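You operate a simulated robot arm through the tools that you are given. There is no shell and no other tool. Be economical: measure what you need, move in short steps, check, and stop when the job is done.

You are at the controls of a simulated robot arm. One attempt, no reset.

JOB
Put one of the green signs from the bench on top of the grey box there. Put the blue ticket on the bench away on the shelf under the grey bench. Take the brown ticket on the bench and put it away on the back of the reel bench. Put the pot that says "clips" from the bench in the yellow tub and the pot marked "WAX" on the top of the grey bench. Take the black chock on the bench and put it away on the shelf under the low bench. The order is free. Set down upright: green sign, pot, black chock.

It is judged by the outcome, as a careful person would: the job done as asked, and still so three seconds after it is handed in. It fails if anything else is knocked over, pushed out of place, dropped, spilled or broken.

ROBOT AND FRAMES
A 7-joint arm with a two-finger parallel gripper on a trunk, on a base that drives. Base frame: it is fixed to the floor where the robot stands at the start and does not move with it; the origin is under the middle of the robot, x ahead of it, y to its left, z up. Lengths are in mm, angles in degrees, forces in N, time in s.
Its first joint turns from -166.0 to 166.0 degrees. Places, roughly: back of the reel bench (18x113 cm) [-5080, 2980, 900]; black chock (15x9x13 cm) [1700, -900, 900]; blue ticket [1000, 0, 750]; brown ticket [1500, -750, 750]; green pot, teal pot, yellow pot [1500, -1250, 1000]; green sign [750, -250, 1000]; grey box (15x10x8 cm) [1200, -300, 900]; shelf under the grey bench [100, 1000, 200]; shelf under the low bench [-2400, 4100, 200]; top of the grey bench [100, 900, 900]; yellow tub (20x16x8 cm) [1200, -700, 900]. Payload 3.43 kg.
The TCP is the grasp point between the finger pads, 30 mm short of the fingertips. In the tool frame z runs along the fingers and y along their closing line. The gripper opens to 94 mm. The fingers are 28 mm wide and 10 mm thick; the gripper's body (50 by 96 mm) begins 55 mm behind the TCP.
Orientation is told as [roll, pitch, yaw] about the base's x, y, z axes, in that order, counted from this pose: with the fingers straight down and closing along the base's y, the tool's x points along the base's -x, its y along +y and its z along -z.

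CONTROLS
- The arm moves only by the tool jog_arm. Its argument "plan" is a list of rows, each a list of 3 entries, a list of its own where there are three numbers: the shift along the base's x, y, z in mm, then the turn, a rotation vector about the base's x, y, z in degrees, then the gripper command, from -1 (fully open) to 1 (shut), values between in proportion. In form: [[[tx, ty, tz], [ax, ay, az], gripper], ...]. A call has 1 to 8 rows; each row shifts and turns the commanded pose from where the row before left it. Rows are played at 5 a second. More than 50 mm and 8.6 degrees between two rows, or a gripper value outside its range, and nothing of the call is played. A pose out of reach is approached as far as the arm can. The call stops where the force on the tool passes 40 N (or 10 N more than at its start, if that is more) or the arm is blocked; 0.2 s more then pass. Each finger travels about 45 mm/s and halts on what it meets, pressing with about 23 N; the grip force reading is that of the motor and also rises with nothing between the fingers. The clock runs only during rows and for 0.2 s after the last one: add rows that do not move to give the fingers time. The reply holds the time, the measured pose of the TCP, the force on the tool along the base axes, the opening and the grip force, in the units named above and with some noise, with the torque about the TCP (base axes, N m) and any sound that the robot's microphone picked up.
- Cameras (640 x 400 px; columns grow to the right, rows downward): "scene" is now at [501.2, 227.9, 1311]; the picture's right is [0.51, -0.86, 0.00], its down [-0.74, -0.43, -0.52] and it looks along [0.45, 0.26, -0.85] (base axes); focal length 214 px, centre (320, 200). "wrist" rides on the gripper at [76, 14, -103] in the tool frame; the picture's right is [-0.18, 0.98, 0.00], its down [-0.75, -0.14, -0.64] and it looks along [-0.63, -0.12, 0.77] (tool axes); focal length 243 px, centre (320, 200). There is no depth. A picture from a camera that has moved, and an enlarged one, comes with that camera's place and axes in the base frame and with its lens.
- camera(camera): a new picture of that camera. The clock stands still meanwhile.
- lift_body(by): slides the trunk up (or, below 0, down) by that many mm; the arm and the scene camera ride with it, the base frame stays. It gives what a move gives, with no picture.
- base_move(legs): drives the robot by 1 to 6 legs, each [ahead, left, turn to the left] in mm, mm and degrees, along the robot's own axes; the way and the turn of a leg run together, so that a leg with both is an arc; at most 1500 mm and 180 degrees a leg. The arm and the cameras ride along, it lands a little off, and it stops where it bumps. It gives what a move gives.
- aim_head(pan, tilt): turns the head with the scene camera to pan (to the left, within 103 degrees either way) and tilt (down, from -29 to 69), counted from straight ahead of the robot. It gives what a move gives.
- enlarge(camera, box): a new picture of the part [left, top, right, bottom] of that camera's present view, enlarged. The clock stands still meanwhile.
- hand_in(): hands the job in; it is judged then, once.

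Work in short steps. Places have to be worked out from the pictures, the camera data and where the tool is seen: move nearer, look again, correct. Check each grasp and each placing, and mend what went wrong. You have 186 turns and 156 pictures in all, those below and enlarged ones among them. Open the gripper and draw the arm clear of the work before you hand the job in, unless the task says otherwise.

The tools are called after "Emit:" by a JSON object that holds its "fn" and its "kwargs". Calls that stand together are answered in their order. jog_arm: Moves the arm, as the interface text tells. Its arguments: {"type":"object","properties":{"plan":{"type":"array","items":{"type":"array"}}},"required":["plan"]} The other tools are called the same way: lift_body (by) slides the trunk up or down; base_move (legs) drives the base; aim_head (pan, tilt) turns the head that bears the scene camera; camera (camera) takes a picture; enlarge (camera, box) takes an enlarged picture of a part of a camera's view; hand_in () hands the job in.

At the start:

```text
time: 0.0
tool_pos: [617.0, 214.5, 1161.5]
orientation: [-10.8, 0.1, 0.4]
wrist_force: [0.1, 0.9, 0.0]
torque: [-0.01, 0.01, 0.0]
gripper_width: 94.0
grip_force: 0.0
trunk travel left (down, up): [-400.0, 210.0]
robot x, y, heading: [-0.8, -4.3, 0.0]
head pan, tilt: [30.5, 58.8]
```

scene: 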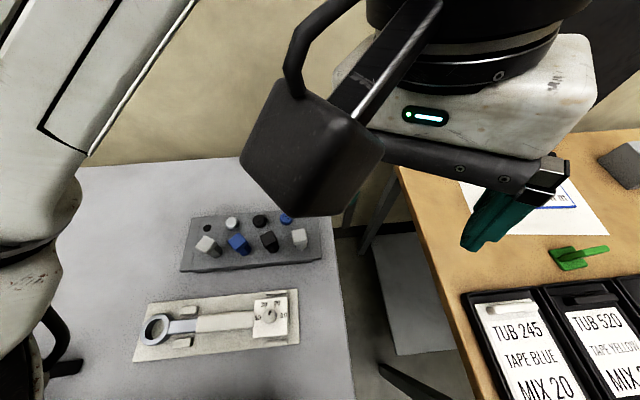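
wrist: 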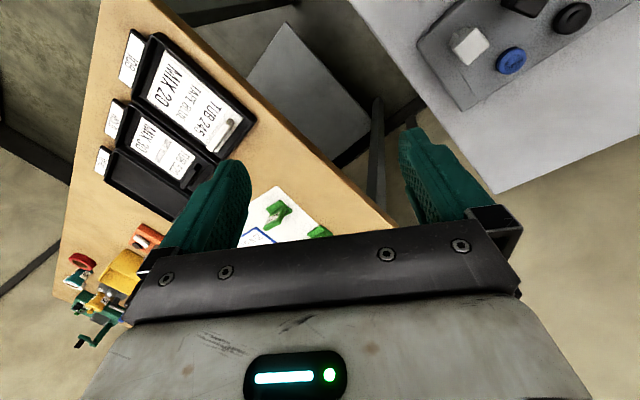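

I'll look over the bench on the right first with the head camera.

Emit:
{"fn": "aim_head", "kwargs": {"pan": -25, "tilt": 35}}

Emit:
{"fn": "camera", "kwargs": {"camera": "scene"}}

```text
time: 1.2
tool_pos: [617.2, 215.0, 1161.7]
orientation: [-10.9, 0.2, 0.3]
wrist_force: [-0.2, 0.2, 0.2]
torque: [-0.02, 0.0, 0.01]
gripper_width: 94.0
grip_force: 0.0
trunk travel left (down, up): [-400.0, 210.0]
robot x, y, heading: [-4.1, -0.3, -0.2]
head pan, tilt: [-25.0, 35.0]
```

```text
153 pictures are left
camera scene: at [522.4, 156.1, 1343.8], right [-0.42, -0.91, 0.0], down [-0.52, 0.24, -0.82], along [0.74, -0.35, -0.57], focal length 214 px, centre (320, 200)
```

scene: 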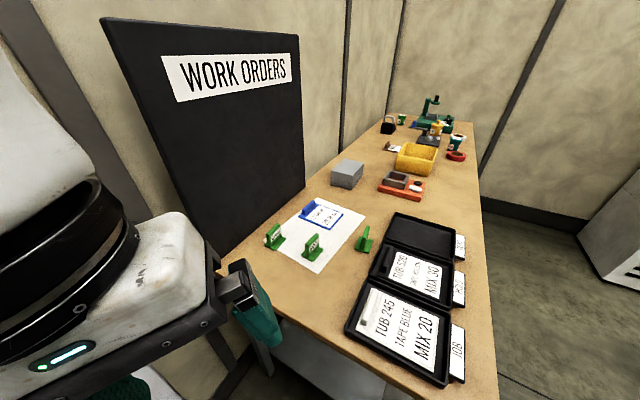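

The bench runs away to the right. I enlarge the near and far parts.

Emit:
{"fn": "enlarge", "kwargs": {"camera": "scene", "box": [360, 80, 500, 170]}}

Emit:
{"fn": "enlarge", "kwargs": {"camera": "scene", "box": [250, 150, 450, 275]}}

```text
4.44 times, centred on (430, 125) of scene
camera zoom: at [522.4, 156.1, 1343.8], right [-0.42, -0.91, 0.0], down [-0.52, 0.24, -0.82], along [0.74, -0.35, -0.57], focal length 953 px, centre (-169, 533)
```

zoom: 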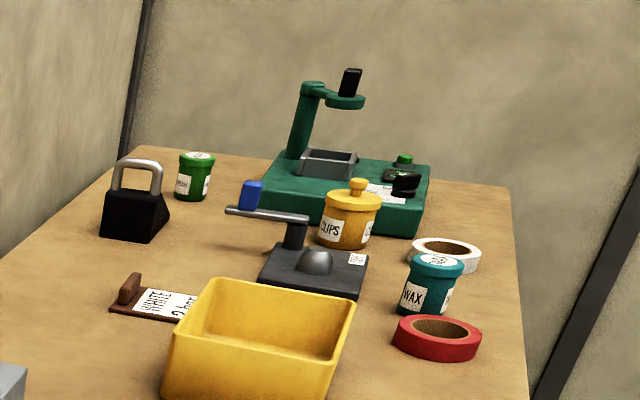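

```text
3.20 times, centred on (350, 212) of scene
camera zoom: at [522.4, 156.1, 1343.8], right [-0.42, -0.91, 0.0], down [-0.52, 0.24, -0.82], along [0.74, -0.35, -0.57], focal length 686 px, centre (224, 160)
```

zoom: 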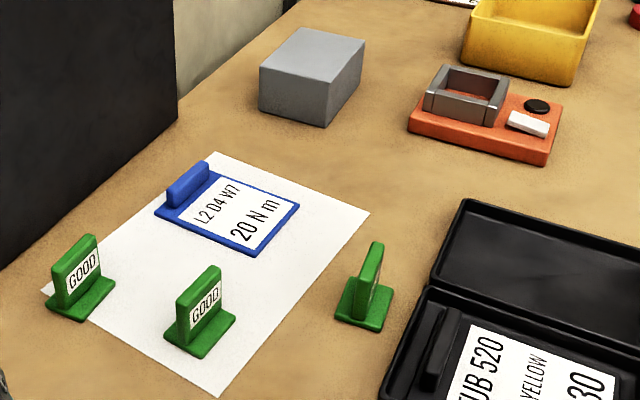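

I need the table height; lifting the trunk gives a vertical baseline for triangulating.

Emit:
{"fn": "lift_body", "kwargs": {"by": 200}}

Emit:
{"fn": "enlarge", "kwargs": {"camera": "scene", "box": [250, 150, 450, 275]}}

Emit:
{"fn": "camera", "kwargs": {"camera": "scene"}}

```text
time: 3.4
tool_pos: [616.5, 215.3, 1362.5]
orientation: [-10.9, 0.2, 0.2]
wrist_force: [0.1, 0.7, 0.3]
torque: [-0.01, 0.02, -0.01]
gripper_width: 94.1
grip_force: 0.0
trunk travel left (down, up): [-600.0, 10.0]
robot x, y, heading: [-0.9, 0.4, -0.0]
head pan, tilt: [-25.0, 35.0]
```

```text
3.20 times, centred on (350, 212) of scene
camera zoom: at [522.5, 156.1, 1543.8], right [-0.42, -0.91, 0.0], down [-0.52, 0.24, -0.82], along [0.74, -0.35, -0.57], focal length 686 px, centre (224, 160)
```

zoom: 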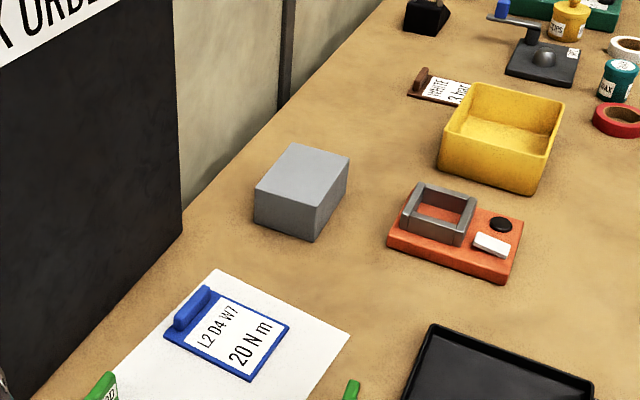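

```text
149 pictures are left
camera scene: at [522.5, 156.1, 1543.8], right [-0.42, -0.91, 0.0], down [-0.52, 0.24, -0.82], along [0.74, -0.35, -0.57], focal length 214 px, centre (320, 200)
```

scene: 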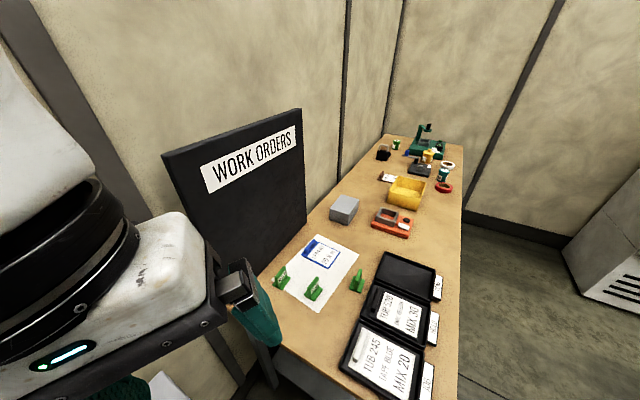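

Table top works out at about z=868, and the bench runs at about -53.5° with its front edge roughly 290 mm from my axis. I check how near my base is to the bench.

Emit:
{"fn": "aim_head", "kwargs": {"pan": -95, "tilt": 60}}

Emit:
{"fn": "camera", "kwargs": {"camera": "scene"}}

Emit:
{"fn": "aim_head", "kwargs": {"pan": 100, "tilt": 45}}

Emit:
{"fn": "camera", "kwargs": {"camera": "scene"}}

```text
time: 4.8
tool_pos: [617.3, 214.7, 1361.5]
orientation: [-10.9, 0.2, 0.3]
wrist_force: [0.0, -0.2, 0.7]
torque: [0.03, 0.03, 0.01]
gripper_width: 94.0
grip_force: 0.0
trunk travel left (down, up): [-600.0, 10.0]
robot x, y, heading: [-1.6, -0.1, -0.2]
head pan, tilt: [-95.0, 60.0]
```

```text
148 pictures are left
camera scene: at [436.8, 126.9, 1509.6], right [-1.0, 0.09, 0.0], down [0.07, 0.86, -0.5], along [-0.04, -0.5, -0.87], focal length 214 px, centre (320, 200)
```

scene: 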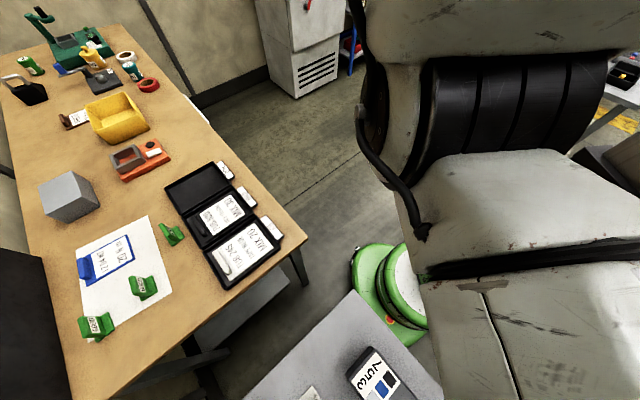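

```text
time: 7.7
tool_pos: [617.1, 214.5, 1361.5]
orientation: [-10.9, 0.1, 0.5]
wrist_force: [0.1, 0.4, 0.3]
torque: [-0.02, 0.02, 0.04]
gripper_width: 94.1
grip_force: 0.1
trunk travel left (down, up): [-600.0, 10.0]
robot x, y, heading: [-0.8, 2.8, 0.1]
head pan, tilt: [100.0, 45.0]
```

```text
147 pictures are left
camera scene: at [428.5, 273.4, 1529.0], right [0.98, 0.17, 0.0], down [0.12, -0.7, -0.71], along [-0.12, 0.7, -0.71], focal length 214 px, centre (320, 200)
```

scene: 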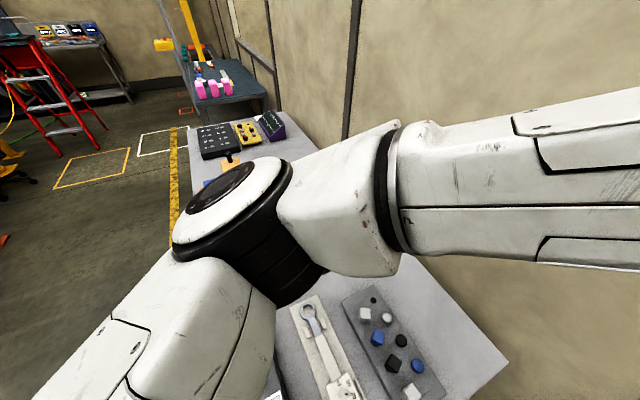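

There's a grey panel with a "753" tag just ahead of the base; I check whether it is part of the robot.

Emit:
{"fn": "aim_head", "kwargs": {"pan": -60, "tilt": 69}}

Emit:
{"fn": "camera", "kwargs": {"camera": "scene"}}

Emit:
{"fn": "aim_head", "kwargs": {"pan": 103, "tilt": 65}}

Emit:
{"fn": "camera", "kwargs": {"camera": "scene"}}

```text
time: 10.2
tool_pos: [619.0, 214.4, 1361.7]
orientation: [-10.9, 0.2, 0.5]
wrist_force: [0.0, -0.8, 0.4]
torque: [0.0, 0.01, -0.02]
gripper_width: 94.1
grip_force: 0.1
trunk travel left (down, up): [-600.0, 10.0]
robot x, y, heading: [0.6, -0.4, 0.1]
head pan, tilt: [-60.0, 68.8]
```

```text
146 pictures are left
camera scene: at [470.6, 144.9, 1500.2], right [-0.87, -0.5, 0.0], down [-0.47, 0.81, -0.36], along [0.18, -0.31, -0.93], focal length 214 px, centre (320, 200)
```

scene: 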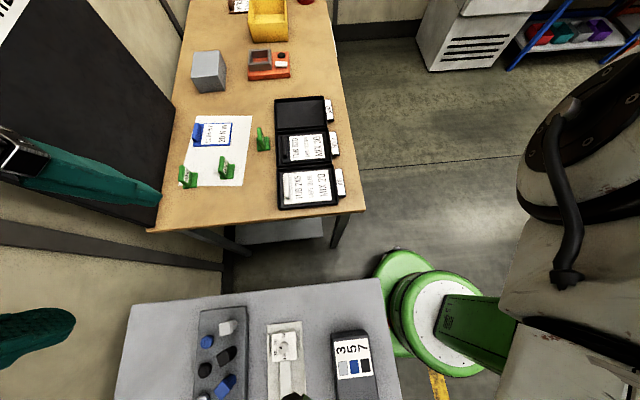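

```text
time: 12.7
tool_pos: [616.7, 214.2, 1362.6]
orientation: [-11.0, 0.2, 0.3]
wrist_force: [0.4, -0.3, -0.8]
torque: [0.0, 0.0, -0.01]
gripper_width: 93.9
grip_force: 0.1
trunk travel left (down, up): [-600.0, 10.0]
robot x, y, heading: [2.4, -0.3, 0.2]
head pan, tilt: [103.0, 65.0]
```

```text
145 pictures are left
camera scene: at [429.0, 252.5, 1504.0], right [0.97, 0.22, 0.0], down [0.2, -0.88, -0.42], along [-0.1, 0.41, -0.91], focal length 214 px, centre (320, 200)
```

scene: 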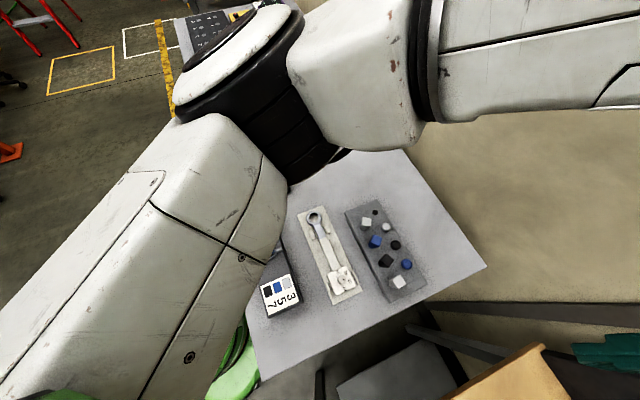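

The grey and wooden benches stand in one row (front edges ~n=290 along a line at -53.5°). I back off a little, turn to face the row and slide right to the sign/box area.

Emit:
{"fn": "base_move", "kwargs": {"legs": [[-64, -48, 0], [0, 0, 36.5], [0, -600, 0]]}}

Emit:
{"fn": "aim_head", "kwargs": {"pan": -25, "tilt": 45}}

Emit:
{"fn": "camera", "kwargs": {"camera": "scene"}}

Emit:
{"fn": "camera", "kwargs": {"camera": "wrist"}}

```text
time: 18.4
tool_pos: [660.6, 19.9, 1362.9]
orientation: [-10.9, 0.1, 37.3]
wrist_force: [-0.7, 1.2, -0.4]
torque: [0.0, 0.0, -0.01]
gripper_width: 93.9
grip_force: 0.0
trunk travel left (down, up): [-600.0, 10.0]
robot x, y, heading: [296.2, -521.3, 36.9]
head pan, tilt: [103.0, 65.0]
```

```text
time: 20.5
tool_pos: [659.1, 19.4, 1361.8]
orientation: [-11.0, 0.2, 37.3]
wrist_force: [0.7, -0.7, -0.3]
torque: [-0.02, -0.04, 0.01]
gripper_width: 94.1
grip_force: 0.0
trunk travel left (down, up): [-600.0, 10.0]
robot x, y, heading: [293.3, -524.7, 37.1]
head pan, tilt: [-25.0, 45.0]
```

```text
144 pictures are left
camera scene: at [610.8, -85.2, 1529.0], right [0.21, -0.98, 0.0], down [-0.69, -0.15, -0.71], along [0.69, 0.15, -0.71], focal length 214 px, centre (320, 200)
```

scene: 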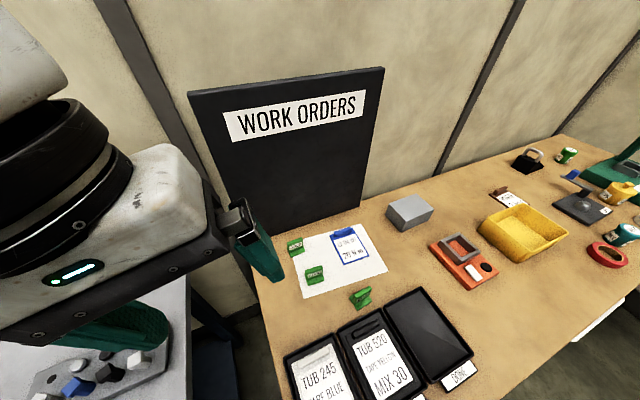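

```text
143 pictures are left
camera wrist: at [579.0, 0.1, 1459.0], right [-0.44, 0.88, -0.19], down [0.61, 0.45, 0.66], along [0.66, 0.17, -0.73], focal length 243 px, centre (320, 200)
```

wrist: 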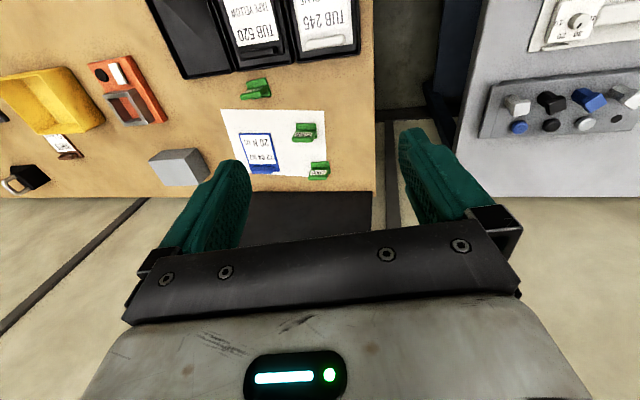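

I enlarge on the signs and box to get their orientation.

Emit:
{"fn": "enlarge", "kwargs": {"camera": "scene", "box": [280, 180, 440, 310]}}

Emit:
{"fn": "enlarge", "kwargs": {"camera": "scene", "box": [420, 140, 640, 290]}}

```text
3.08 times, centred on (360, 245) of scene
camera zoom: at [610.8, -85.2, 1529.0], right [0.21, -0.98, 0.0], down [-0.69, -0.15, -0.71], along [0.69, 0.15, -0.71], focal length 660 px, centre (197, 62)
```

zoom: 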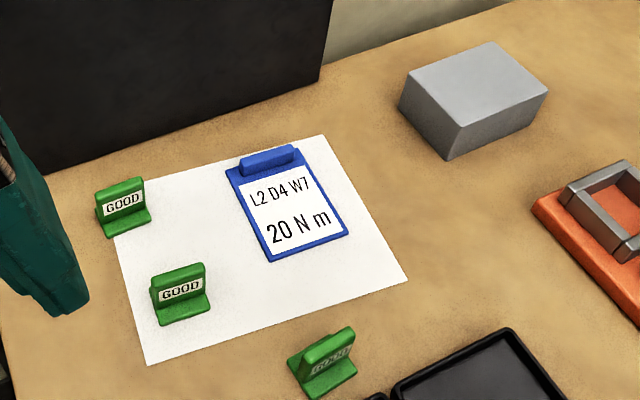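

```text
2.67 times, centred on (530, 215) of scene
camera zoom: at [610.8, -85.2, 1529.0], right [0.21, -0.98, 0.0], down [-0.69, -0.15, -0.71], along [0.69, 0.15, -0.71], focal length 572 px, centre (-240, 160)
```

zoom: 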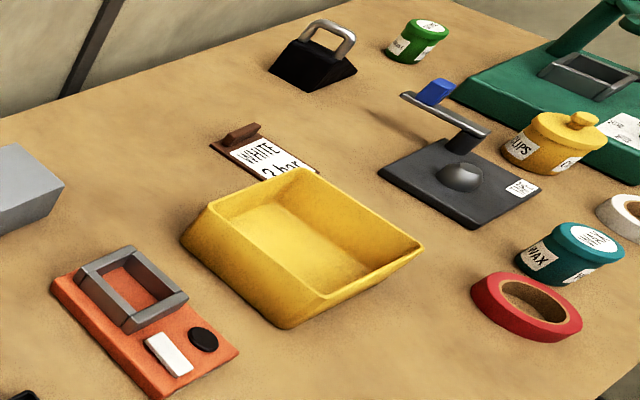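

Sign C (nearest the trays) is centred about (872,-150), its plate running along the bench. I level the tool, turn it -90° in yaw so the fingers close across the plate, and approach from above.

Emit:
{"fn": "jog_arm", "kwargs": {"plan": [[[16, -13, -15], [4.34, 3.3, 0], -1], [[16, -13, -15], [4.34, 3.3, 0], -1], [[16, -13, -20], [0, 0, -8.5], -1], [[16, -13, -20], [0, 0, -8.5], -1], [[16, -13, -20], [0, 0, -8.5], -1], [[16, -13, -20], [0, 0, -8.5], -1], [[16, -13, -20], [0, 0, -8.5], -1], [[16, -13, -20], [0, 0, -8.5], -1]]}}

Emit:
{"fn": "jog_arm", "kwargs": {"plan": [[[17, -13, -20], [0, 0, -8.5], -1], [[17, -13, -20], [0, 0, -8.5], -1], [[17, -13, -20], [0, 0, -8.5], -1], [[17, -13, -20], [0, 0, -8.5], -1], [[17, -13, -20], [0, 0, -4], -1], [[0, 0, 0], [0, 0, 0], -1]]}}

Emit:
{"fn": "camera", "kwargs": {"camera": "wrist"}}

Emit:
{"fn": "camera", "kwargs": {"camera": "scene"}}

```text
time: 22.3
tool_pos: [788.4, -84.9, 1210.7]
orientation: [0.0, 0.1, -13.8]
wrist_force: [0.1, 0.5, 0.2]
torque: [0.03, 0.04, -0.01]
gripper_width: 94.1
grip_force: 0.1
trunk travel left (down, up): [-600.0, 10.0]
robot x, y, heading: [291.3, -520.4, 37.1]
head pan, tilt: [-25.0, 45.0]
```

```text
time: 23.7
tool_pos: [869.8, -148.1, 1107.5]
orientation: [0.0, 0.0, -51.6]
wrist_force: [-0.2, 0.4, 0.2]
torque: [0.01, 0.0, 0.04]
gripper_width: 94.1
grip_force: 0.0
trunk travel left (down, up): [-600.0, 10.0]
robot x, y, heading: [294.0, -522.1, 37.1]
head pan, tilt: [-25.0, 45.0]
```

```text
140 pictures are left
camera wrist: at [834.5, -81.1, 1210.3], right [0.89, 0.46, 0.0], down [0.36, -0.68, 0.64], along [0.3, -0.57, -0.77], focal length 243 px, centre (320, 200)
```

wrist: 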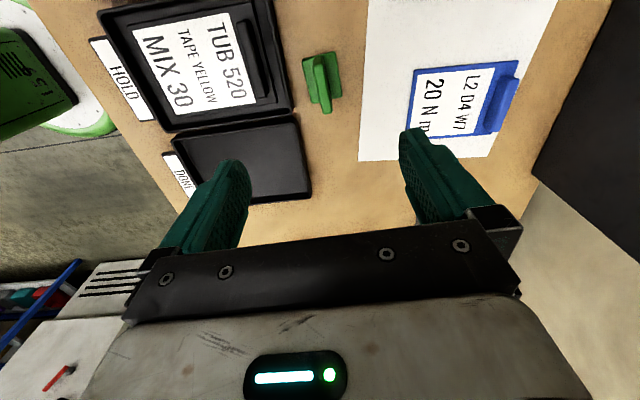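

```text
139 pictures are left
camera scene: at [611.0, -85.3, 1529.0], right [0.21, -0.98, 0.0], down [-0.69, -0.15, -0.71], along [0.69, 0.15, -0.71], focal length 214 px, centre (320, 200)
```

scene: 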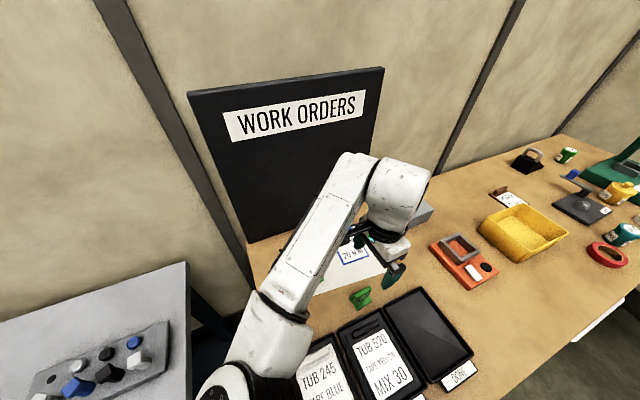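

Sign appears near (879,-157). Enlarging to refine its position and yaw.

Emit:
{"fn": "enlarge", "kwargs": {"camera": "wrist", "box": [270, 30, 370, 130]}}

```text
4.00 times, centred on (320, 80) of wrist
camera zoom: at [834.5, -81.1, 1210.3], right [0.89, 0.46, 0.0], down [0.36, -0.68, 0.64], along [0.3, -0.57, -0.77], focal length 970 px, centre (320, 680)
```

zoom: 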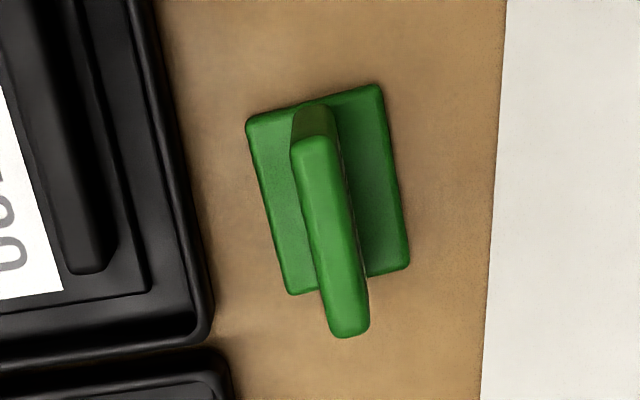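

Sign base centre ≈(875,-150.5), top ≈922, plate along -49°. I correct and descend to z≈912.

Emit:
{"fn": "jog_arm", "kwargs": {"plan": [[[5, -2.4, -45], [0, 0, 2.6], -0.3], [[0, 0, -50], [0, 0, 0], -0.3], [[0, 0, -50], [0, 0, 0], -0.3], [[0, 0, -30], [0, 0, 0], -0.3], [[0, 0, -18], [0, 0, 0], -0.3], [[0, 0, 0], [0, 0, 0], -0.3]]}}

Emit:
{"fn": "camera", "kwargs": {"camera": "wrist"}}

```text
time: 25.1
tool_pos: [875.8, -150.3, 915.5]
orientation: [0.0, 0.1, -49.1]
wrist_force: [0.6, -0.2, -0.7]
torque: [0.04, 0.06, 0.01]
gripper_width: 61.1
grip_force: 0.0
trunk travel left (down, up): [-600.0, 10.0]
robot x, y, heading: [298.0, -522.3, 37.1]
head pan, tilt: [-25.0, 45.0]
```

```text
137 pictures are left
camera wrist: at [837.7, -85.1, 1018.4], right [0.86, 0.5, 0.0], down [0.39, -0.66, 0.64], along [0.32, -0.55, -0.77], focal length 243 px, centre (320, 200)
```

wrist: 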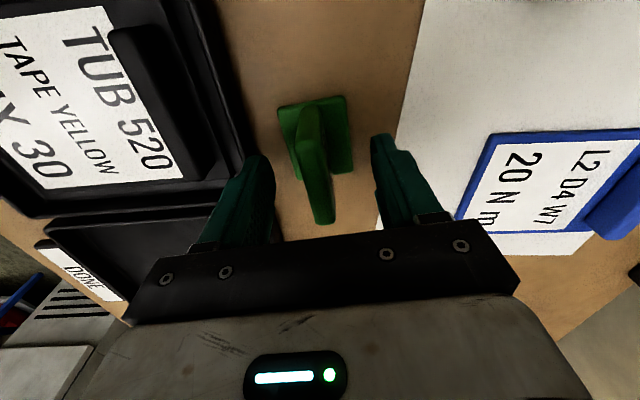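

Plate is between the fingers. Closing.

Emit:
{"fn": "jog_arm", "kwargs": {"plan": [[[0, 0, -4], [0, 0, 0], 1], [[0, 0, 0], [0, 0, 0], 1], [[0, 0, 0], [0, 0, 0], 1], [[0, 0, 0], [0, 0, 0], 1], [[0, 0, 0], [0, 0, 0], 1], [[0, 0, 0], [0, 0, 0], 1]]}}

Emit:
{"fn": "jog_arm", "kwargs": {"plan": [[[0, 0, 30], [0, 0, 0], 1], [[0, 0, 50], [0, 0, 0], 1], [[0, 0, 50], [0, 0, 0], 1], [[0, 0, 0], [0, 0, 0], 1]]}}

Emit:
{"fn": "camera", "kwargs": {"camera": "wrist"}}

```text
time: 26.5
tool_pos: [874.7, -151.1, 911.3]
orientation: [-0.1, 0.1, -49.0]
wrist_force: [-0.5, -0.1, -0.1]
torque: [-0.01, 0.01, 0.0]
gripper_width: 16.5
grip_force: 22.6
trunk travel left (down, up): [-600.0, 10.0]
robot x, y, heading: [294.9, -524.8, 37.1]
head pan, tilt: [-25.0, 45.0]
```

```text
time: 27.5
tool_pos: [877.9, -147.5, 1047.7]
orientation: [-0.1, 0.1, -49.0]
wrist_force: [-0.2, -0.2, -1.0]
torque: [-0.01, 0.01, -0.03]
gripper_width: 16.5
grip_force: 22.7
trunk travel left (down, up): [-600.0, 10.0]
robot x, y, heading: [293.6, -522.6, 36.9]
head pan, tilt: [-25.0, 45.0]
```

```text
136 pictures are left
camera wrist: at [839.3, -82.3, 1148.9], right [0.86, 0.51, 0.0], down [0.39, -0.66, 0.64], along [0.32, -0.55, -0.77], focal length 243 px, centre (320, 200)
```

wrist: 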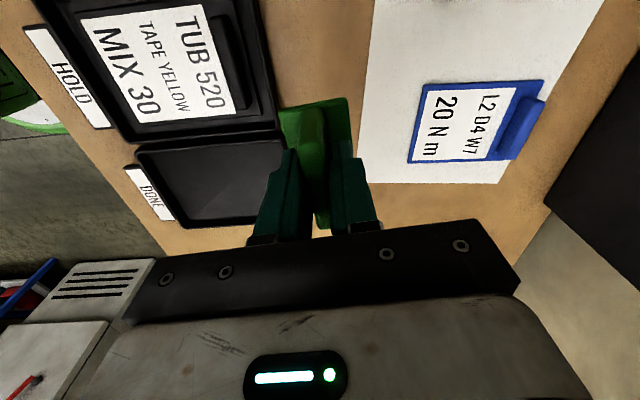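

Sign held. Box centre ≈(1211,-296), so I slide the base 300 mm right for better reach.

Emit:
{"fn": "base_move", "kwargs": {"legs": [[0, -300, 0]]}}

Emit:
{"fn": "camera", "kwargs": {"camera": "wrist"}}

Emit:
{"fn": "camera", "kwargs": {"camera": "scene"}}

```text
time: 29.6
tool_pos: [1058.4, -387.5, 1047.0]
orientation: [0.1, 0.1, -48.9]
wrist_force: [-1.0, 0.5, -0.5]
torque: [0.0, 0.01, -0.03]
gripper_width: 16.7
grip_force: 22.8
trunk travel left (down, up): [-600.0, 10.0]
robot x, y, heading: [477.4, -760.5, 37.2]
head pan, tilt: [-25.0, 45.0]
```

```text
135 pictures are left
camera wrist: at [1019.9, -321.4, 1148.4], right [0.86, 0.51, 0.0], down [0.39, -0.66, 0.64], along [0.32, -0.55, -0.77], focal length 243 px, centre (320, 200)
```

wrist: 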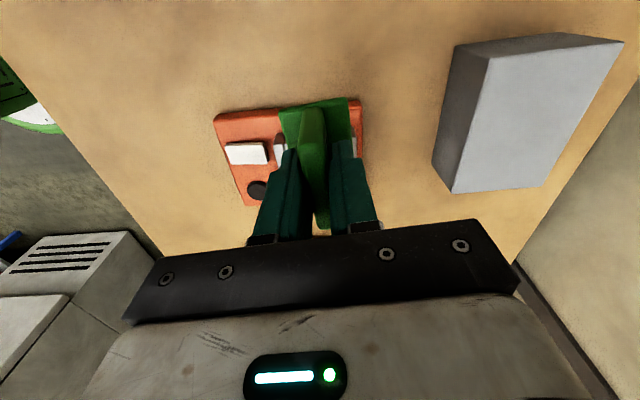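

```text
134 pictures are left
camera scene: at [791.4, -325.0, 1529.0], right [0.21, -0.98, 0.0], down [-0.69, -0.15, -0.71], along [0.69, 0.15, -0.71], focal length 214 px, centre (320, 200)
```

scene: 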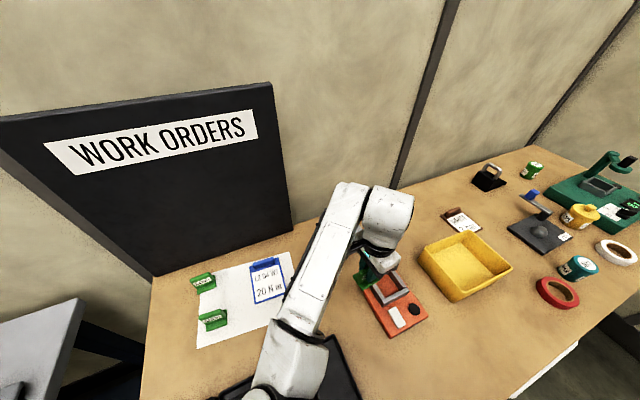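

Box centre from the wrist view ≈(1214,-305), top ≈948. I carry the sign over it.

Emit:
{"fn": "jog_arm", "kwargs": {"plan": [[[39, 21, 10], [0, 0, -2], 1], [[39, 21, 0], [0, 0, -2], 1], [[39, 21, 0], [0, 0, -1], 1], [[38, 21, 0], [0, 0, 0], 1], [[0, 0, 0], [0, 0, 0], 1]]}}

Emit:
{"fn": "camera", "kwargs": {"camera": "wrist"}}

Emit:
{"fn": "enlarge", "kwargs": {"camera": "scene", "box": [290, 180, 450, 280]}}

```text
time: 30.8
tool_pos: [1219.0, -302.8, 1055.4]
orientation: [0.0, 0.1, -53.9]
wrist_force: [0.5, -0.1, 0.8]
torque: [0.0, 0.02, -0.03]
gripper_width: 16.6
grip_force: 23.6
trunk travel left (down, up): [-600.0, 10.0]
robot x, y, heading: [478.0, -760.8, 37.1]
head pan, tilt: [-25.0, 45.0]
```

```text
133 pictures are left
camera wrist: at [1185.8, -234.7, 1158.0], right [0.9, 0.43, 0.0], down [0.33, -0.69, 0.64], along [0.27, -0.58, -0.77], focal length 243 px, centre (320, 200)
```

wrist: 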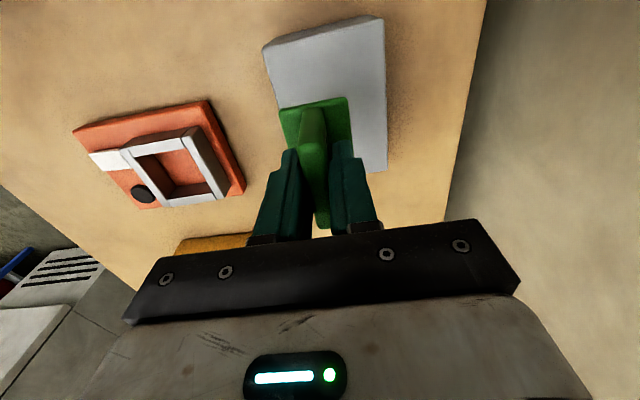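

```text
4.00 times, centred on (370, 230) of scene
camera zoom: at [791.7, -325.1, 1528.9], right [0.21, -0.98, 0.0], down [-0.69, -0.15, -0.71], along [0.69, 0.15, -0.71], focal length 858 px, centre (120, 80)
```

zoom: 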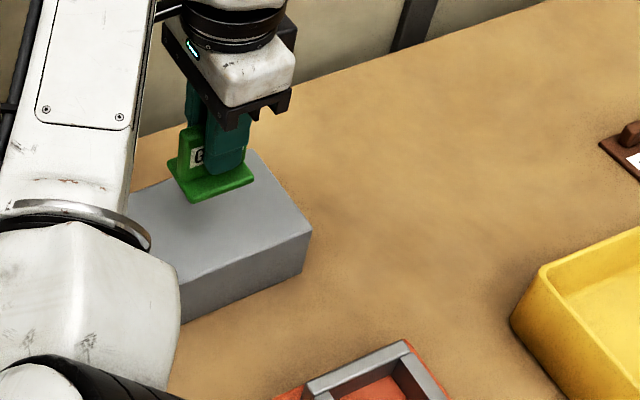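

Well centred. Lowering gently towards contact at about z=991.

Emit:
{"fn": "jog_arm", "kwargs": {"plan": [[[0, 0, -30], [0, 0, 0], 1], [[0, 0, -20], [0, 0, 0], 1], [[0, 0, -5], [0, 0, 0], 1], [[0, 0, -4], [0, 0, 0], 1], [[0, 0, 0], [0, 0, 0], 1]]}}

Emit:
{"fn": "enlarge", "kwargs": {"camera": "scene", "box": [310, 190, 390, 250]}}

```text
time: 32.0
tool_pos: [1214.8, -303.0, 997.5]
orientation: [0.0, 0.1, -53.9]
wrist_force: [-0.9, 0.3, -1.1]
torque: [-0.02, 0.02, -0.01]
gripper_width: 16.5
grip_force: 23.5
trunk travel left (down, up): [-600.0, 10.0]
robot x, y, heading: [480.2, -763.9, 37.0]
head pan, tilt: [-25.0, 45.0]
```

```text
6.67 times, centred on (350, 220) of scene
camera zoom: at [791.6, -325.1, 1529.0], right [0.21, -0.98, 0.0], down [-0.69, -0.15, -0.71], along [0.69, 0.15, -0.71], focal length 1430 px, centre (120, 67)
```

zoom: 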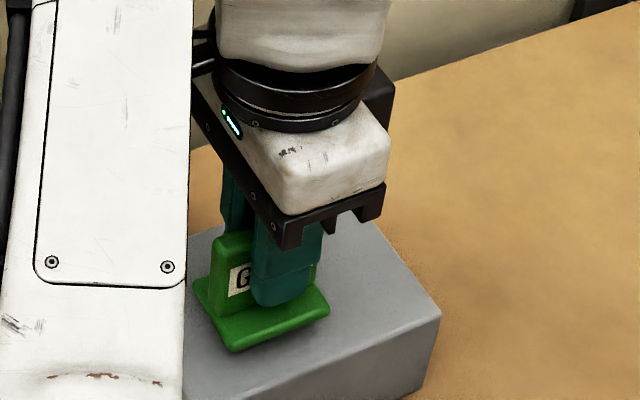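

Nearly there; small steps down watching the force.

Emit:
{"fn": "jog_arm", "kwargs": {"plan": [[[0, 0, -3], [0, 0, 0], 1], [[0, 0, -2], [0, 0, 0], 1], [[0, 0, -2], [0, 0, 0], 1], [[0, 0, 0], [0, 0, 0], 1]]}}

```text
time: 33.0
tool_pos: [1212.0, -303.7, 989.8]
orientation: [0.0, 0.1, -53.9]
wrist_force: [-0.8, 0.3, -1.0]
torque: [0.02, 0.01, 0.01]
gripper_width: 16.8
grip_force: 22.7
trunk travel left (down, up): [-600.0, 10.0]
robot x, y, heading: [475.3, -761.5, 37.0]
head pan, tilt: [-25.0, 45.0]
```

Emit:
{"fn": "jog_arm", "kwargs": {"plan": [[[0, 0, -2], [0, 0, 0], 1], [[0, 0, -2], [0, 0, 0], 1], [[0, 0, -1], [0, 0, 0], 1], [[0, 0, 0], [0, 0, 0], 1]]}}

Emit:
{"fn": "enlarge", "kwargs": {"camera": "scene", "box": [310, 190, 390, 250]}}

```text
time: 34.0
tool_pos: [1212.7, -302.6, 985.0]
orientation: [0.0, 0.0, -53.9]
wrist_force: [-0.2, -0.2, -0.5]
torque: [0.01, -0.03, 0.0]
gripper_width: 16.8
grip_force: 22.9
trunk travel left (down, up): [-600.0, 10.0]
robot x, y, heading: [475.6, -763.0, 37.1]
head pan, tilt: [-25.0, 45.0]
```

```text
6.67 times, centred on (350, 220) of scene
camera zoom: at [791.6, -325.1, 1529.0], right [0.21, -0.98, 0.0], down [-0.69, -0.15, -0.71], along [0.69, 0.15, -0.71], focal length 1430 px, centre (120, 67)
```

zoom: 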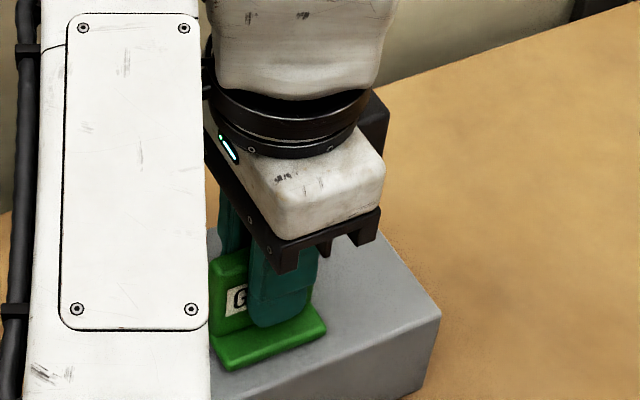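

Emit:
{"fn": "jog_arm", "kwargs": {"plan": [[[0, 0, -2], [0, 0, 0], 1], [[0, 0, -1], [0, 0, 0], 1], [[0, 0, -1], [0, 0, 0], 1], [[0, 0, 0], [0, 0, 0], 1]]}}

Emit:
{"fn": "jog_arm", "kwargs": {"plan": [[[0, 0, -2], [0, 0, 0], 1], [[0, 0, -1], [0, 0, 0], 1], [[0, 0, 0], [0, 0, 0], 1]]}}

```text
time: 35.0
tool_pos: [1213.2, -303.7, 982.2]
orientation: [0.1, 0.1, -53.9]
wrist_force: [-4.4, -1.0, 20.8]
torque: [0.06, 0.06, 0.01]
gripper_width: 16.7
grip_force: 22.8
trunk travel left (down, up): [-600.0, 10.0]
robot x, y, heading: [474.0, -762.0, 37.4]
head pan, tilt: [-25.0, 45.0]
```

```text
time: 35.8
tool_pos: [1214.0, -303.5, 978.2]
orientation: [0.0, 0.1, -53.9]
wrist_force: [4.3, 0.6, 23.0]
torque: [-0.01, -0.03, -0.02]
gripper_width: 16.4
grip_force: 23.1
trunk travel left (down, up): [-600.0, 10.0]
robot x, y, heading: [475.1, -766.5, 37.2]
head pan, tilt: [-25.0, 45.0]
```

Contact made at ≈982. I ease up to relieve the press, then open slowly and rise.

Emit:
{"fn": "jog_arm", "kwargs": {"plan": [[[0, 0, 2], [0, 0, 0], 1], [[0, 0, 0], [0, 0, 0], 0.5], [[0, 0, 0], [0, 0, 0], 0.3], [[0, 0, 0], [0, 0, 0], 0], [[0, 0, 0], [0, 0, 0], -0.3], [[0, 0, 0], [0, 0, 0], -0.3]]}}

Emit:
{"fn": "jog_arm", "kwargs": {"plan": [[[0, 0, 20], [0, 0, 0], -0.3], [[0, 0, 50], [0, 0, 0], -0.3], [[0, 0, 50], [0, 0, 0], -0.3], [[0, 0, 50], [0, 0, 0], -0.3], [[0, 0, 50], [0, 0, 0], -0.3], [[0, 0, 0], [0, 0, 0], -0.3]]}}

Emit:
{"fn": "camera", "kwargs": {"camera": "wrist"}}

Emit:
{"fn": "camera", "kwargs": {"camera": "scene"}}

```text
time: 37.2
tool_pos: [1213.6, -302.9, 978.5]
orientation: [0.0, 0.1, -53.9]
wrist_force: [0.0, 0.1, 0.0]
torque: [-0.02, 0.0, 0.01]
gripper_width: 61.2
grip_force: 0.0
trunk travel left (down, up): [-600.0, 10.0]
robot x, y, heading: [476.2, -762.5, 37.1]
head pan, tilt: [-25.0, 45.0]
```

```text
time: 38.6
tool_pos: [1214.3, -301.6, 1199.2]
orientation: [-0.1, 0.1, -53.9]
wrist_force: [0.2, 0.4, 0.4]
torque: [0.0, -0.04, 0.02]
gripper_width: 61.5
grip_force: 0.1
trunk travel left (down, up): [-600.0, 10.0]
robot x, y, heading: [477.1, -758.4, 37.1]
head pan, tilt: [-25.0, 45.0]
```

```text
129 pictures are left
camera wrist: at [1182.1, -233.6, 1302.6], right [0.9, 0.43, 0.0], down [0.33, -0.69, 0.64], along [0.27, -0.58, -0.77], focal length 243 px, centre (320, 200)
```

wrist: 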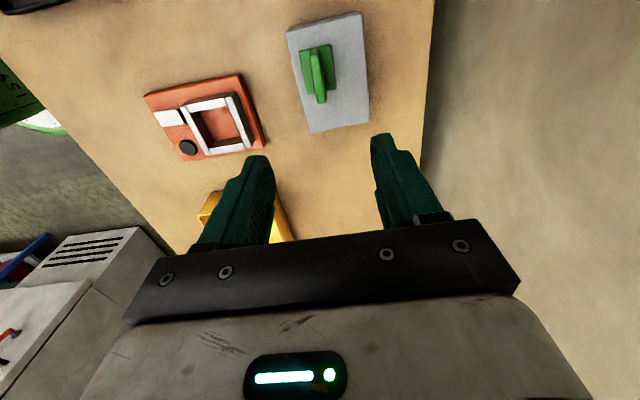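

```text
128 pictures are left
camera scene: at [791.5, -325.1, 1529.0], right [0.21, -0.98, 0.0], down [-0.69, -0.15, -0.71], along [0.69, 0.15, -0.71], focal length 214 px, centre (320, 200)
```

scene: 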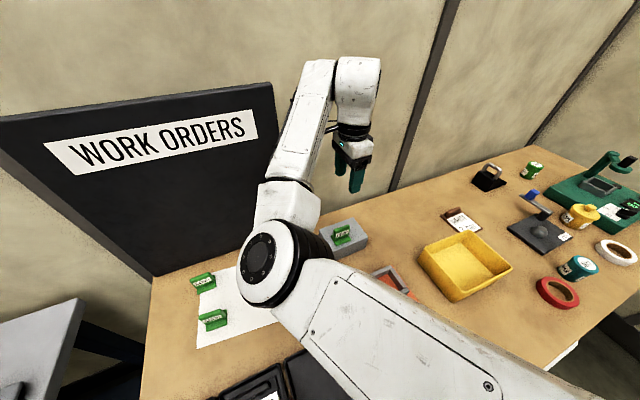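

Sign stands on the box. Now to the pots: slide the base right by 480 mm.

Emit:
{"fn": "base_move", "kwargs": {"legs": [[0, -480, 0]]}}

Emit:
{"fn": "camera", "kwargs": {"camera": "scene"}}

Emit:
{"fn": "camera", "kwargs": {"camera": "wrist"}}

```text
time: 41.4
tool_pos: [1505.4, -687.9, 1200.3]
orientation: [-0.1, 0.1, -54.2]
wrist_force: [0.6, 1.0, 0.2]
torque: [0.0, -0.03, -0.01]
gripper_width: 61.3
grip_force: 0.0
trunk travel left (down, up): [-600.0, 10.0]
robot x, y, heading: [763.6, -1146.3, 36.8]
head pan, tilt: [-25.0, 45.0]
```

```text
127 pictures are left
camera scene: at [1081.5, -708.7, 1529.0], right [0.21, -0.98, 0.0], down [-0.69, -0.15, -0.71], along [0.69, 0.15, -0.71], focal length 214 px, centre (320, 200)
```

scene: 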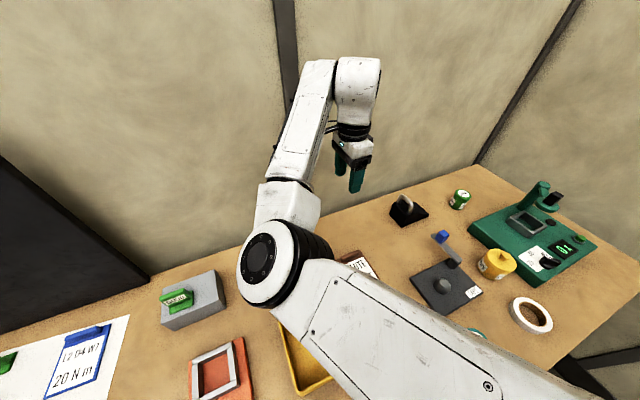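

```text
126 pictures are left
camera wrist: at [1472.7, -618.9, 1302.3], right [0.9, 0.43, 0.0], down [0.33, -0.69, 0.64], along [0.27, -0.58, -0.77], focal length 243 px, centre (320, 200)
```

wrist: 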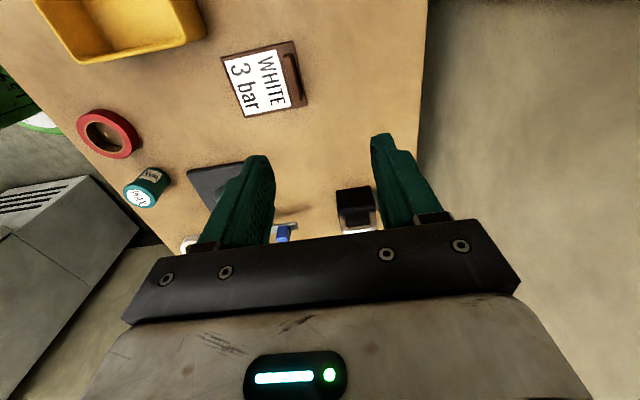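

Enlarge around the clips pot to plan the finger directions.

Emit:
{"fn": "enlarge", "kwargs": {"camera": "scene", "box": [400, 180, 600, 340]}}

```text
2.50 times, centred on (500, 260) of scene
camera zoom: at [1081.5, -708.7, 1529.0], right [0.21, -0.98, 0.0], down [-0.69, -0.15, -0.71], along [0.69, 0.15, -0.71], focal length 536 px, centre (-130, 50)
```

zoom: 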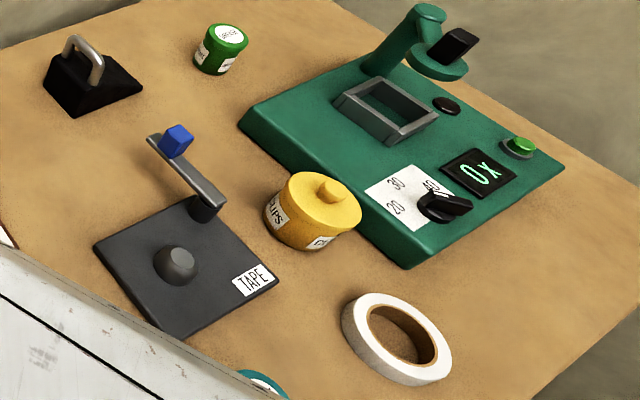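

The clips pot looks wide (~95 mm) and close to the press, so its knob may be the handle. I move the wrist camera to view it.

Emit:
{"fn": "jog_arm", "kwargs": {"plan": [[[-13, -46, 0], [0, 0, 0], -1], [[-13, -46, 0], [0, 0, 0], -1], [[-13, -46, 0], [0, 0, 0], -1], [[-13, -46, 0], [0, 0, 0], -1], [[-13, -46, 0], [0, 0, 0], -1], [[-11, -46, 0], [0, 0, 0], -1], [[0, 0, 0], [0, 0, 0], -1]]}}

Emit:
{"fn": "camera", "kwargs": {"camera": "wrist"}}

Emit:
{"fn": "camera", "kwargs": {"camera": "scene"}}

```text
time: 43.0
tool_pos: [1430.7, -966.5, 1200.9]
orientation: [0.0, 0.0, -54.1]
wrist_force: [-0.1, -0.4, -0.8]
torque: [0.0, -0.03, 0.02]
gripper_width: 93.8
grip_force: 0.0
trunk travel left (down, up): [-600.0, 10.0]
robot x, y, heading: [765.4, -1143.4, 37.1]
head pan, tilt: [-25.0, 45.0]
```

```text
124 pictures are left
camera wrist: at [1397.9, -897.0, 1303.0], right [0.9, 0.43, 0.0], down [0.33, -0.69, 0.64], along [0.27, -0.58, -0.77], focal length 243 px, centre (320, 200)
```

wrist: 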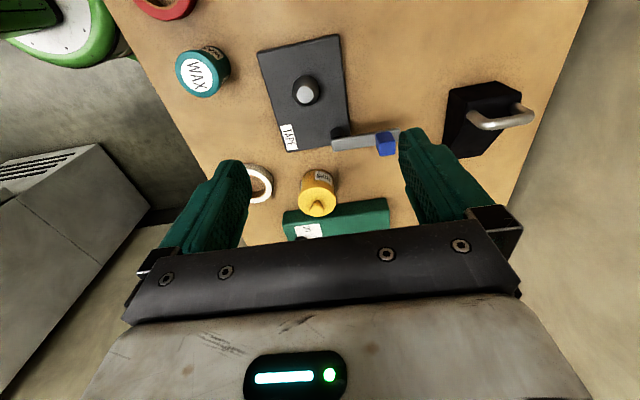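

```text
123 pictures are left
camera scene: at [1081.6, -709.0, 1529.1], right [0.21, -0.98, 0.0], down [-0.69, -0.15, -0.71], along [0.69, 0.15, -0.71], focal length 214 px, centre (320, 200)
```

scene: 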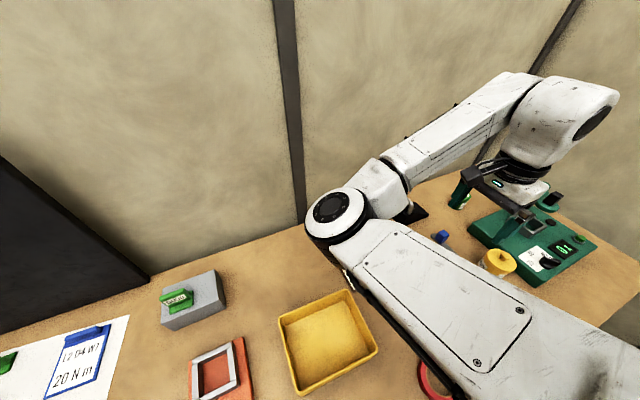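

Emit:
{"fn": "enlarge", "kwargs": {"camera": "wrist", "box": [260, 140, 400, 240]}}

Emit:
{"fn": "enlarge", "kwargs": {"camera": "wrist", "box": [160, 20, 260, 120]}}

```text
4.00 times, centred on (330, 190) of wrist
camera zoom: at [1397.9, -897.0, 1303.0], right [0.9, 0.43, 0.0], down [0.33, -0.69, 0.64], along [0.27, -0.58, -0.77], focal length 970 px, centre (280, 240)
```

zoom: 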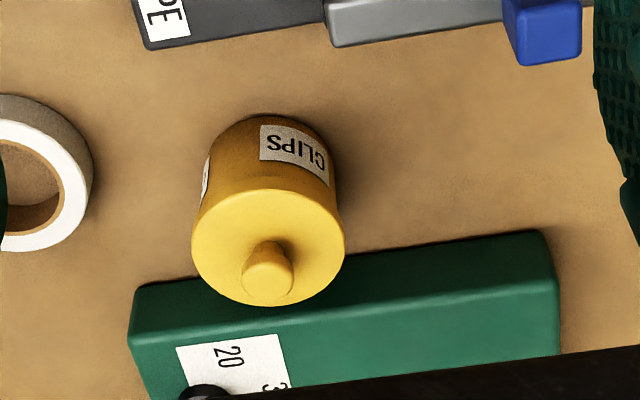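

```text
4.00 times, centred on (210, 70) of wrist
camera zoom: at [1397.9, -897.0, 1303.0], right [0.9, 0.43, 0.0], down [0.33, -0.69, 0.64], along [0.27, -0.58, -0.77], focal length 970 px, centre (760, 720)
```

zoom: 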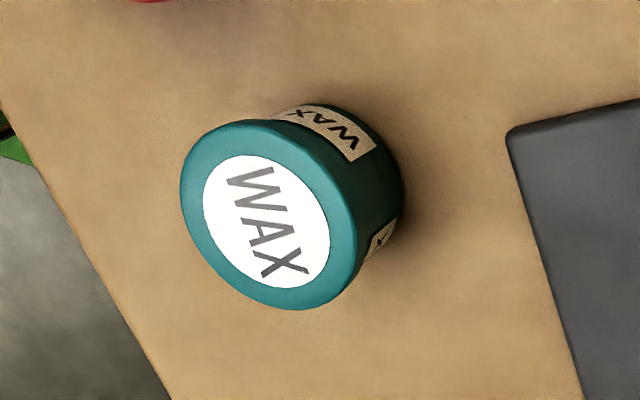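

Clips pot: body ~72 mm, lid ~78 mm, centre ≈(1531,-1181), lid top ≈924. Fingers along n have clearance both sides. I go above it and look.

Emit:
{"fn": "jog_arm", "kwargs": {"plan": [[[20, -43, -10], [0, 0, 0], -1], [[20, -43, -20], [0, 0, 0], -1], [[20, -43, -20], [0, 0, 0], -1], [[20, -43, -25], [0, 0, 0], -1], [[20, -43, -25], [0, 0, 0], -1], [[0, 0, -20], [0, 0, 0], -1], [[0, 0, 0], [0, 0, 0], -1]]}}

Emit:
{"fn": "camera", "kwargs": {"camera": "wrist"}}

```text
refused: row 2 steps farther than a row can; nothing moved
```

```text
120 pictures are left
camera wrist: at [1397.9, -897.0, 1303.0], right [0.9, 0.43, 0.0], down [0.33, -0.69, 0.64], along [0.27, -0.58, -0.77], focal length 243 px, centre (320, 200)
```

wrist: 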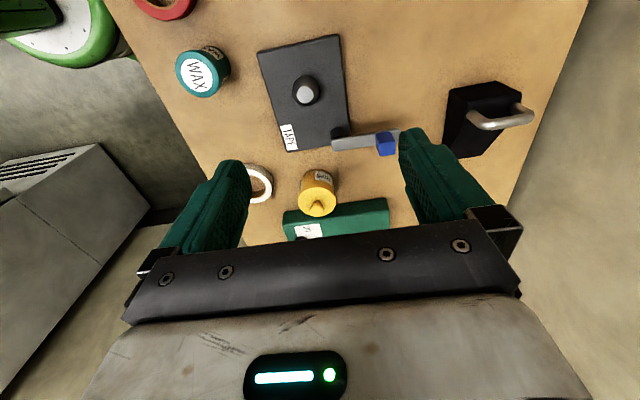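

Emit:
{"fn": "jog_arm", "kwargs": {"plan": [[[17, -36, -10], [0, 0, 0], -1], [[17, -36, -20], [0, 0, 0], -1], [[17, -36, -20], [0, 0, 0], -1], [[17, -36, -20], [0, 0, 0], -1], [[17, -36, -20], [0, 0, 0], -1], [[15, -35, -20], [0, 0, 0], -1], [[0, 0, -10], [0, 0, 0], -1], [[0, 0, 0], [0, 0, 0], -1]]}}

Emit:
{"fn": "camera", "kwargs": {"camera": "wrist"}}

Emit:
{"fn": "enlarge", "kwargs": {"camera": "scene", "box": [420, 120, 600, 300]}}

```text
time: 44.8
tool_pos: [1527.0, -1183.3, 1083.9]
orientation: [0.0, 0.1, -54.2]
wrist_force: [0.8, -0.1, -0.3]
torque: [0.0, -0.05, 0.01]
gripper_width: 94.1
grip_force: 0.1
trunk travel left (down, up): [-600.0, 10.0]
robot x, y, heading: [762.8, -1140.4, 36.9]
head pan, tilt: [-25.0, 45.0]
```

```text
119 pictures are left
camera wrist: at [1495.2, -1113.4, 1185.6], right [0.9, 0.43, 0.0], down [0.33, -0.69, 0.64], along [0.27, -0.58, -0.77], focal length 243 px, centre (320, 200)
```

wrist: 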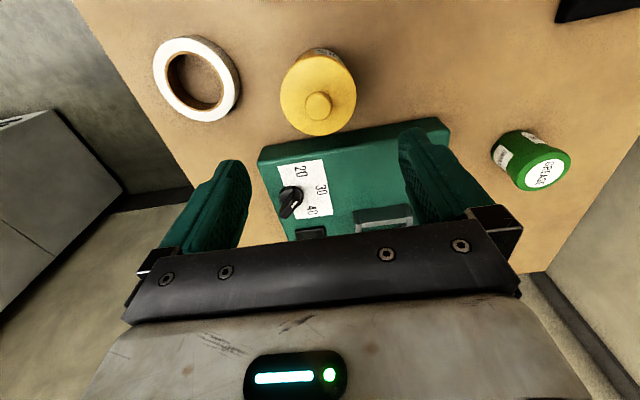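

```text
2.22 times, centred on (510, 210) of scene
camera zoom: at [1081.6, -708.9, 1529.0], right [0.21, -0.98, 0.0], down [-0.69, -0.15, -0.71], along [0.69, 0.15, -0.71], focal length 477 px, centre (-102, 178)
```

zoom: 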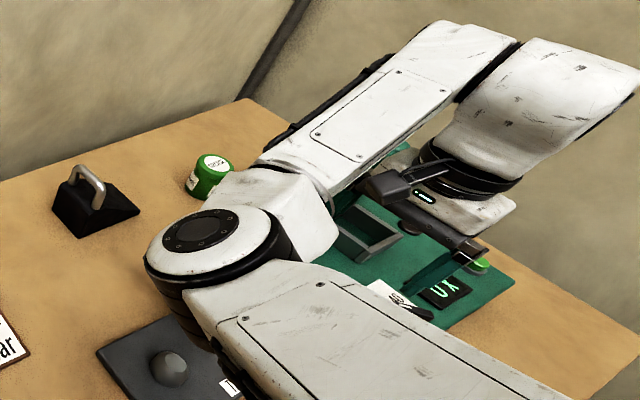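

Lid is centred in the finger line. Descend to just above it and check.

Emit:
{"fn": "jog_arm", "kwargs": {"plan": [[[0, -1, -45], [0, 0, 0], -1], [[0, 0, -45], [0, 0, 0], -1], [[0, 0, -25], [0, 0, 0], -1], [[0, 0, 0], [0, 0, 0], -1]]}}

Emit:
{"fn": "camera", "kwargs": {"camera": "wrist"}}

```text
time: 45.8
tool_pos: [1528.5, -1181.3, 965.9]
orientation: [0.0, 0.2, -54.1]
wrist_force: [-0.4, 0.8, -0.8]
torque: [0.02, -0.02, 0.0]
gripper_width: 93.8
grip_force: 0.1
trunk travel left (down, up): [-600.0, 10.0]
robot x, y, heading: [764.3, -1146.2, 36.8]
head pan, tilt: [-25.0, 45.0]
```

```text
117 pictures are left
camera wrist: at [1495.8, -1111.6, 1066.9], right [0.9, 0.43, 0.0], down [0.33, -0.69, 0.64], along [0.27, -0.58, -0.77], focal length 243 px, centre (320, 200)
```

wrist: 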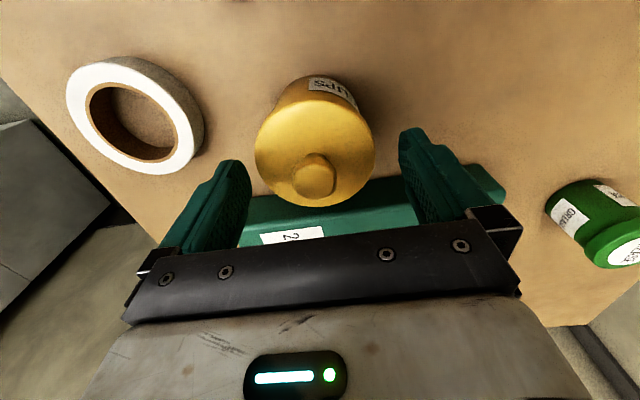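

Row alignment is exact; shift 3 mm toward −n and descend to grasp.

Emit:
{"fn": "jog_arm", "kwargs": {"plan": [[[-2.6, -2, -10], [0, 0, 0], -1], [[0, 0, -20], [0, 0, 0], -1], [[0, 0, -20], [0, 0, 0], -1], [[0, 0, -5], [0, 0, 0], -1], [[0, 0, 0], [0, 0, 0], -1]]}}

Emit:
{"fn": "jog_arm", "kwargs": {"plan": [[[0, 0, 0], [0, 0, 0], 0], [[0, 0, 0], [0, 0, 0], 0.5], [[0, 0, 0], [0, 0, 0], 1], [[0, 0, 0], [0, 0, 0], 1], [[0, 0, 0], [0, 0, 0], 1]]}}

Emit:
{"fn": "camera", "kwargs": {"camera": "wrist"}}

```text
time: 47.0
tool_pos: [1525.5, -1182.7, 908.3]
orientation: [0.0, 0.1, -54.1]
wrist_force: [0.6, 0.2, 0.1]
torque: [0.01, -0.01, -0.03]
gripper_width: 93.8
grip_force: 0.1
trunk travel left (down, up): [-600.0, 10.0]
robot x, y, heading: [768.7, -1146.3, 37.0]
head pan, tilt: [-25.0, 45.0]
```

```text
time: 48.2
tool_pos: [1524.8, -1181.8, 909.5]
orientation: [0.1, 0.2, -54.1]
wrist_force: [0.6, -0.2, 0.5]
torque: [-0.03, -0.04, -0.05]
gripper_width: 77.7
grip_force: 23.1
trunk travel left (down, up): [-600.0, 10.0]
robot x, y, heading: [765.8, -1146.3, 36.8]
head pan, tilt: [-25.0, 45.0]
heard: snap
```

```text
116 pictures are left
camera wrist: at [1493.8, -1113.2, 1011.2], right [0.9, 0.43, 0.0], down [0.33, -0.69, 0.64], along [0.27, -0.58, -0.77], focal length 243 px, centre (320, 200)
```

wrist: 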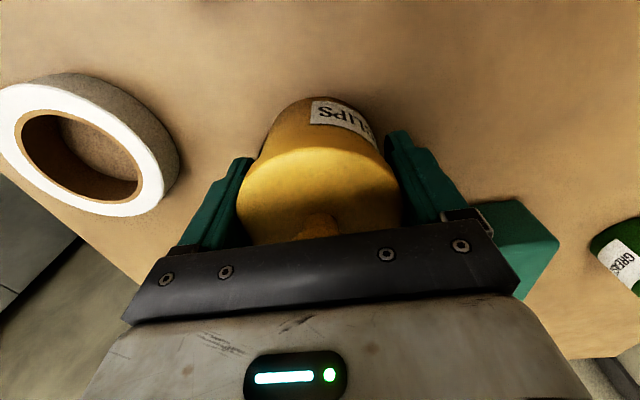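

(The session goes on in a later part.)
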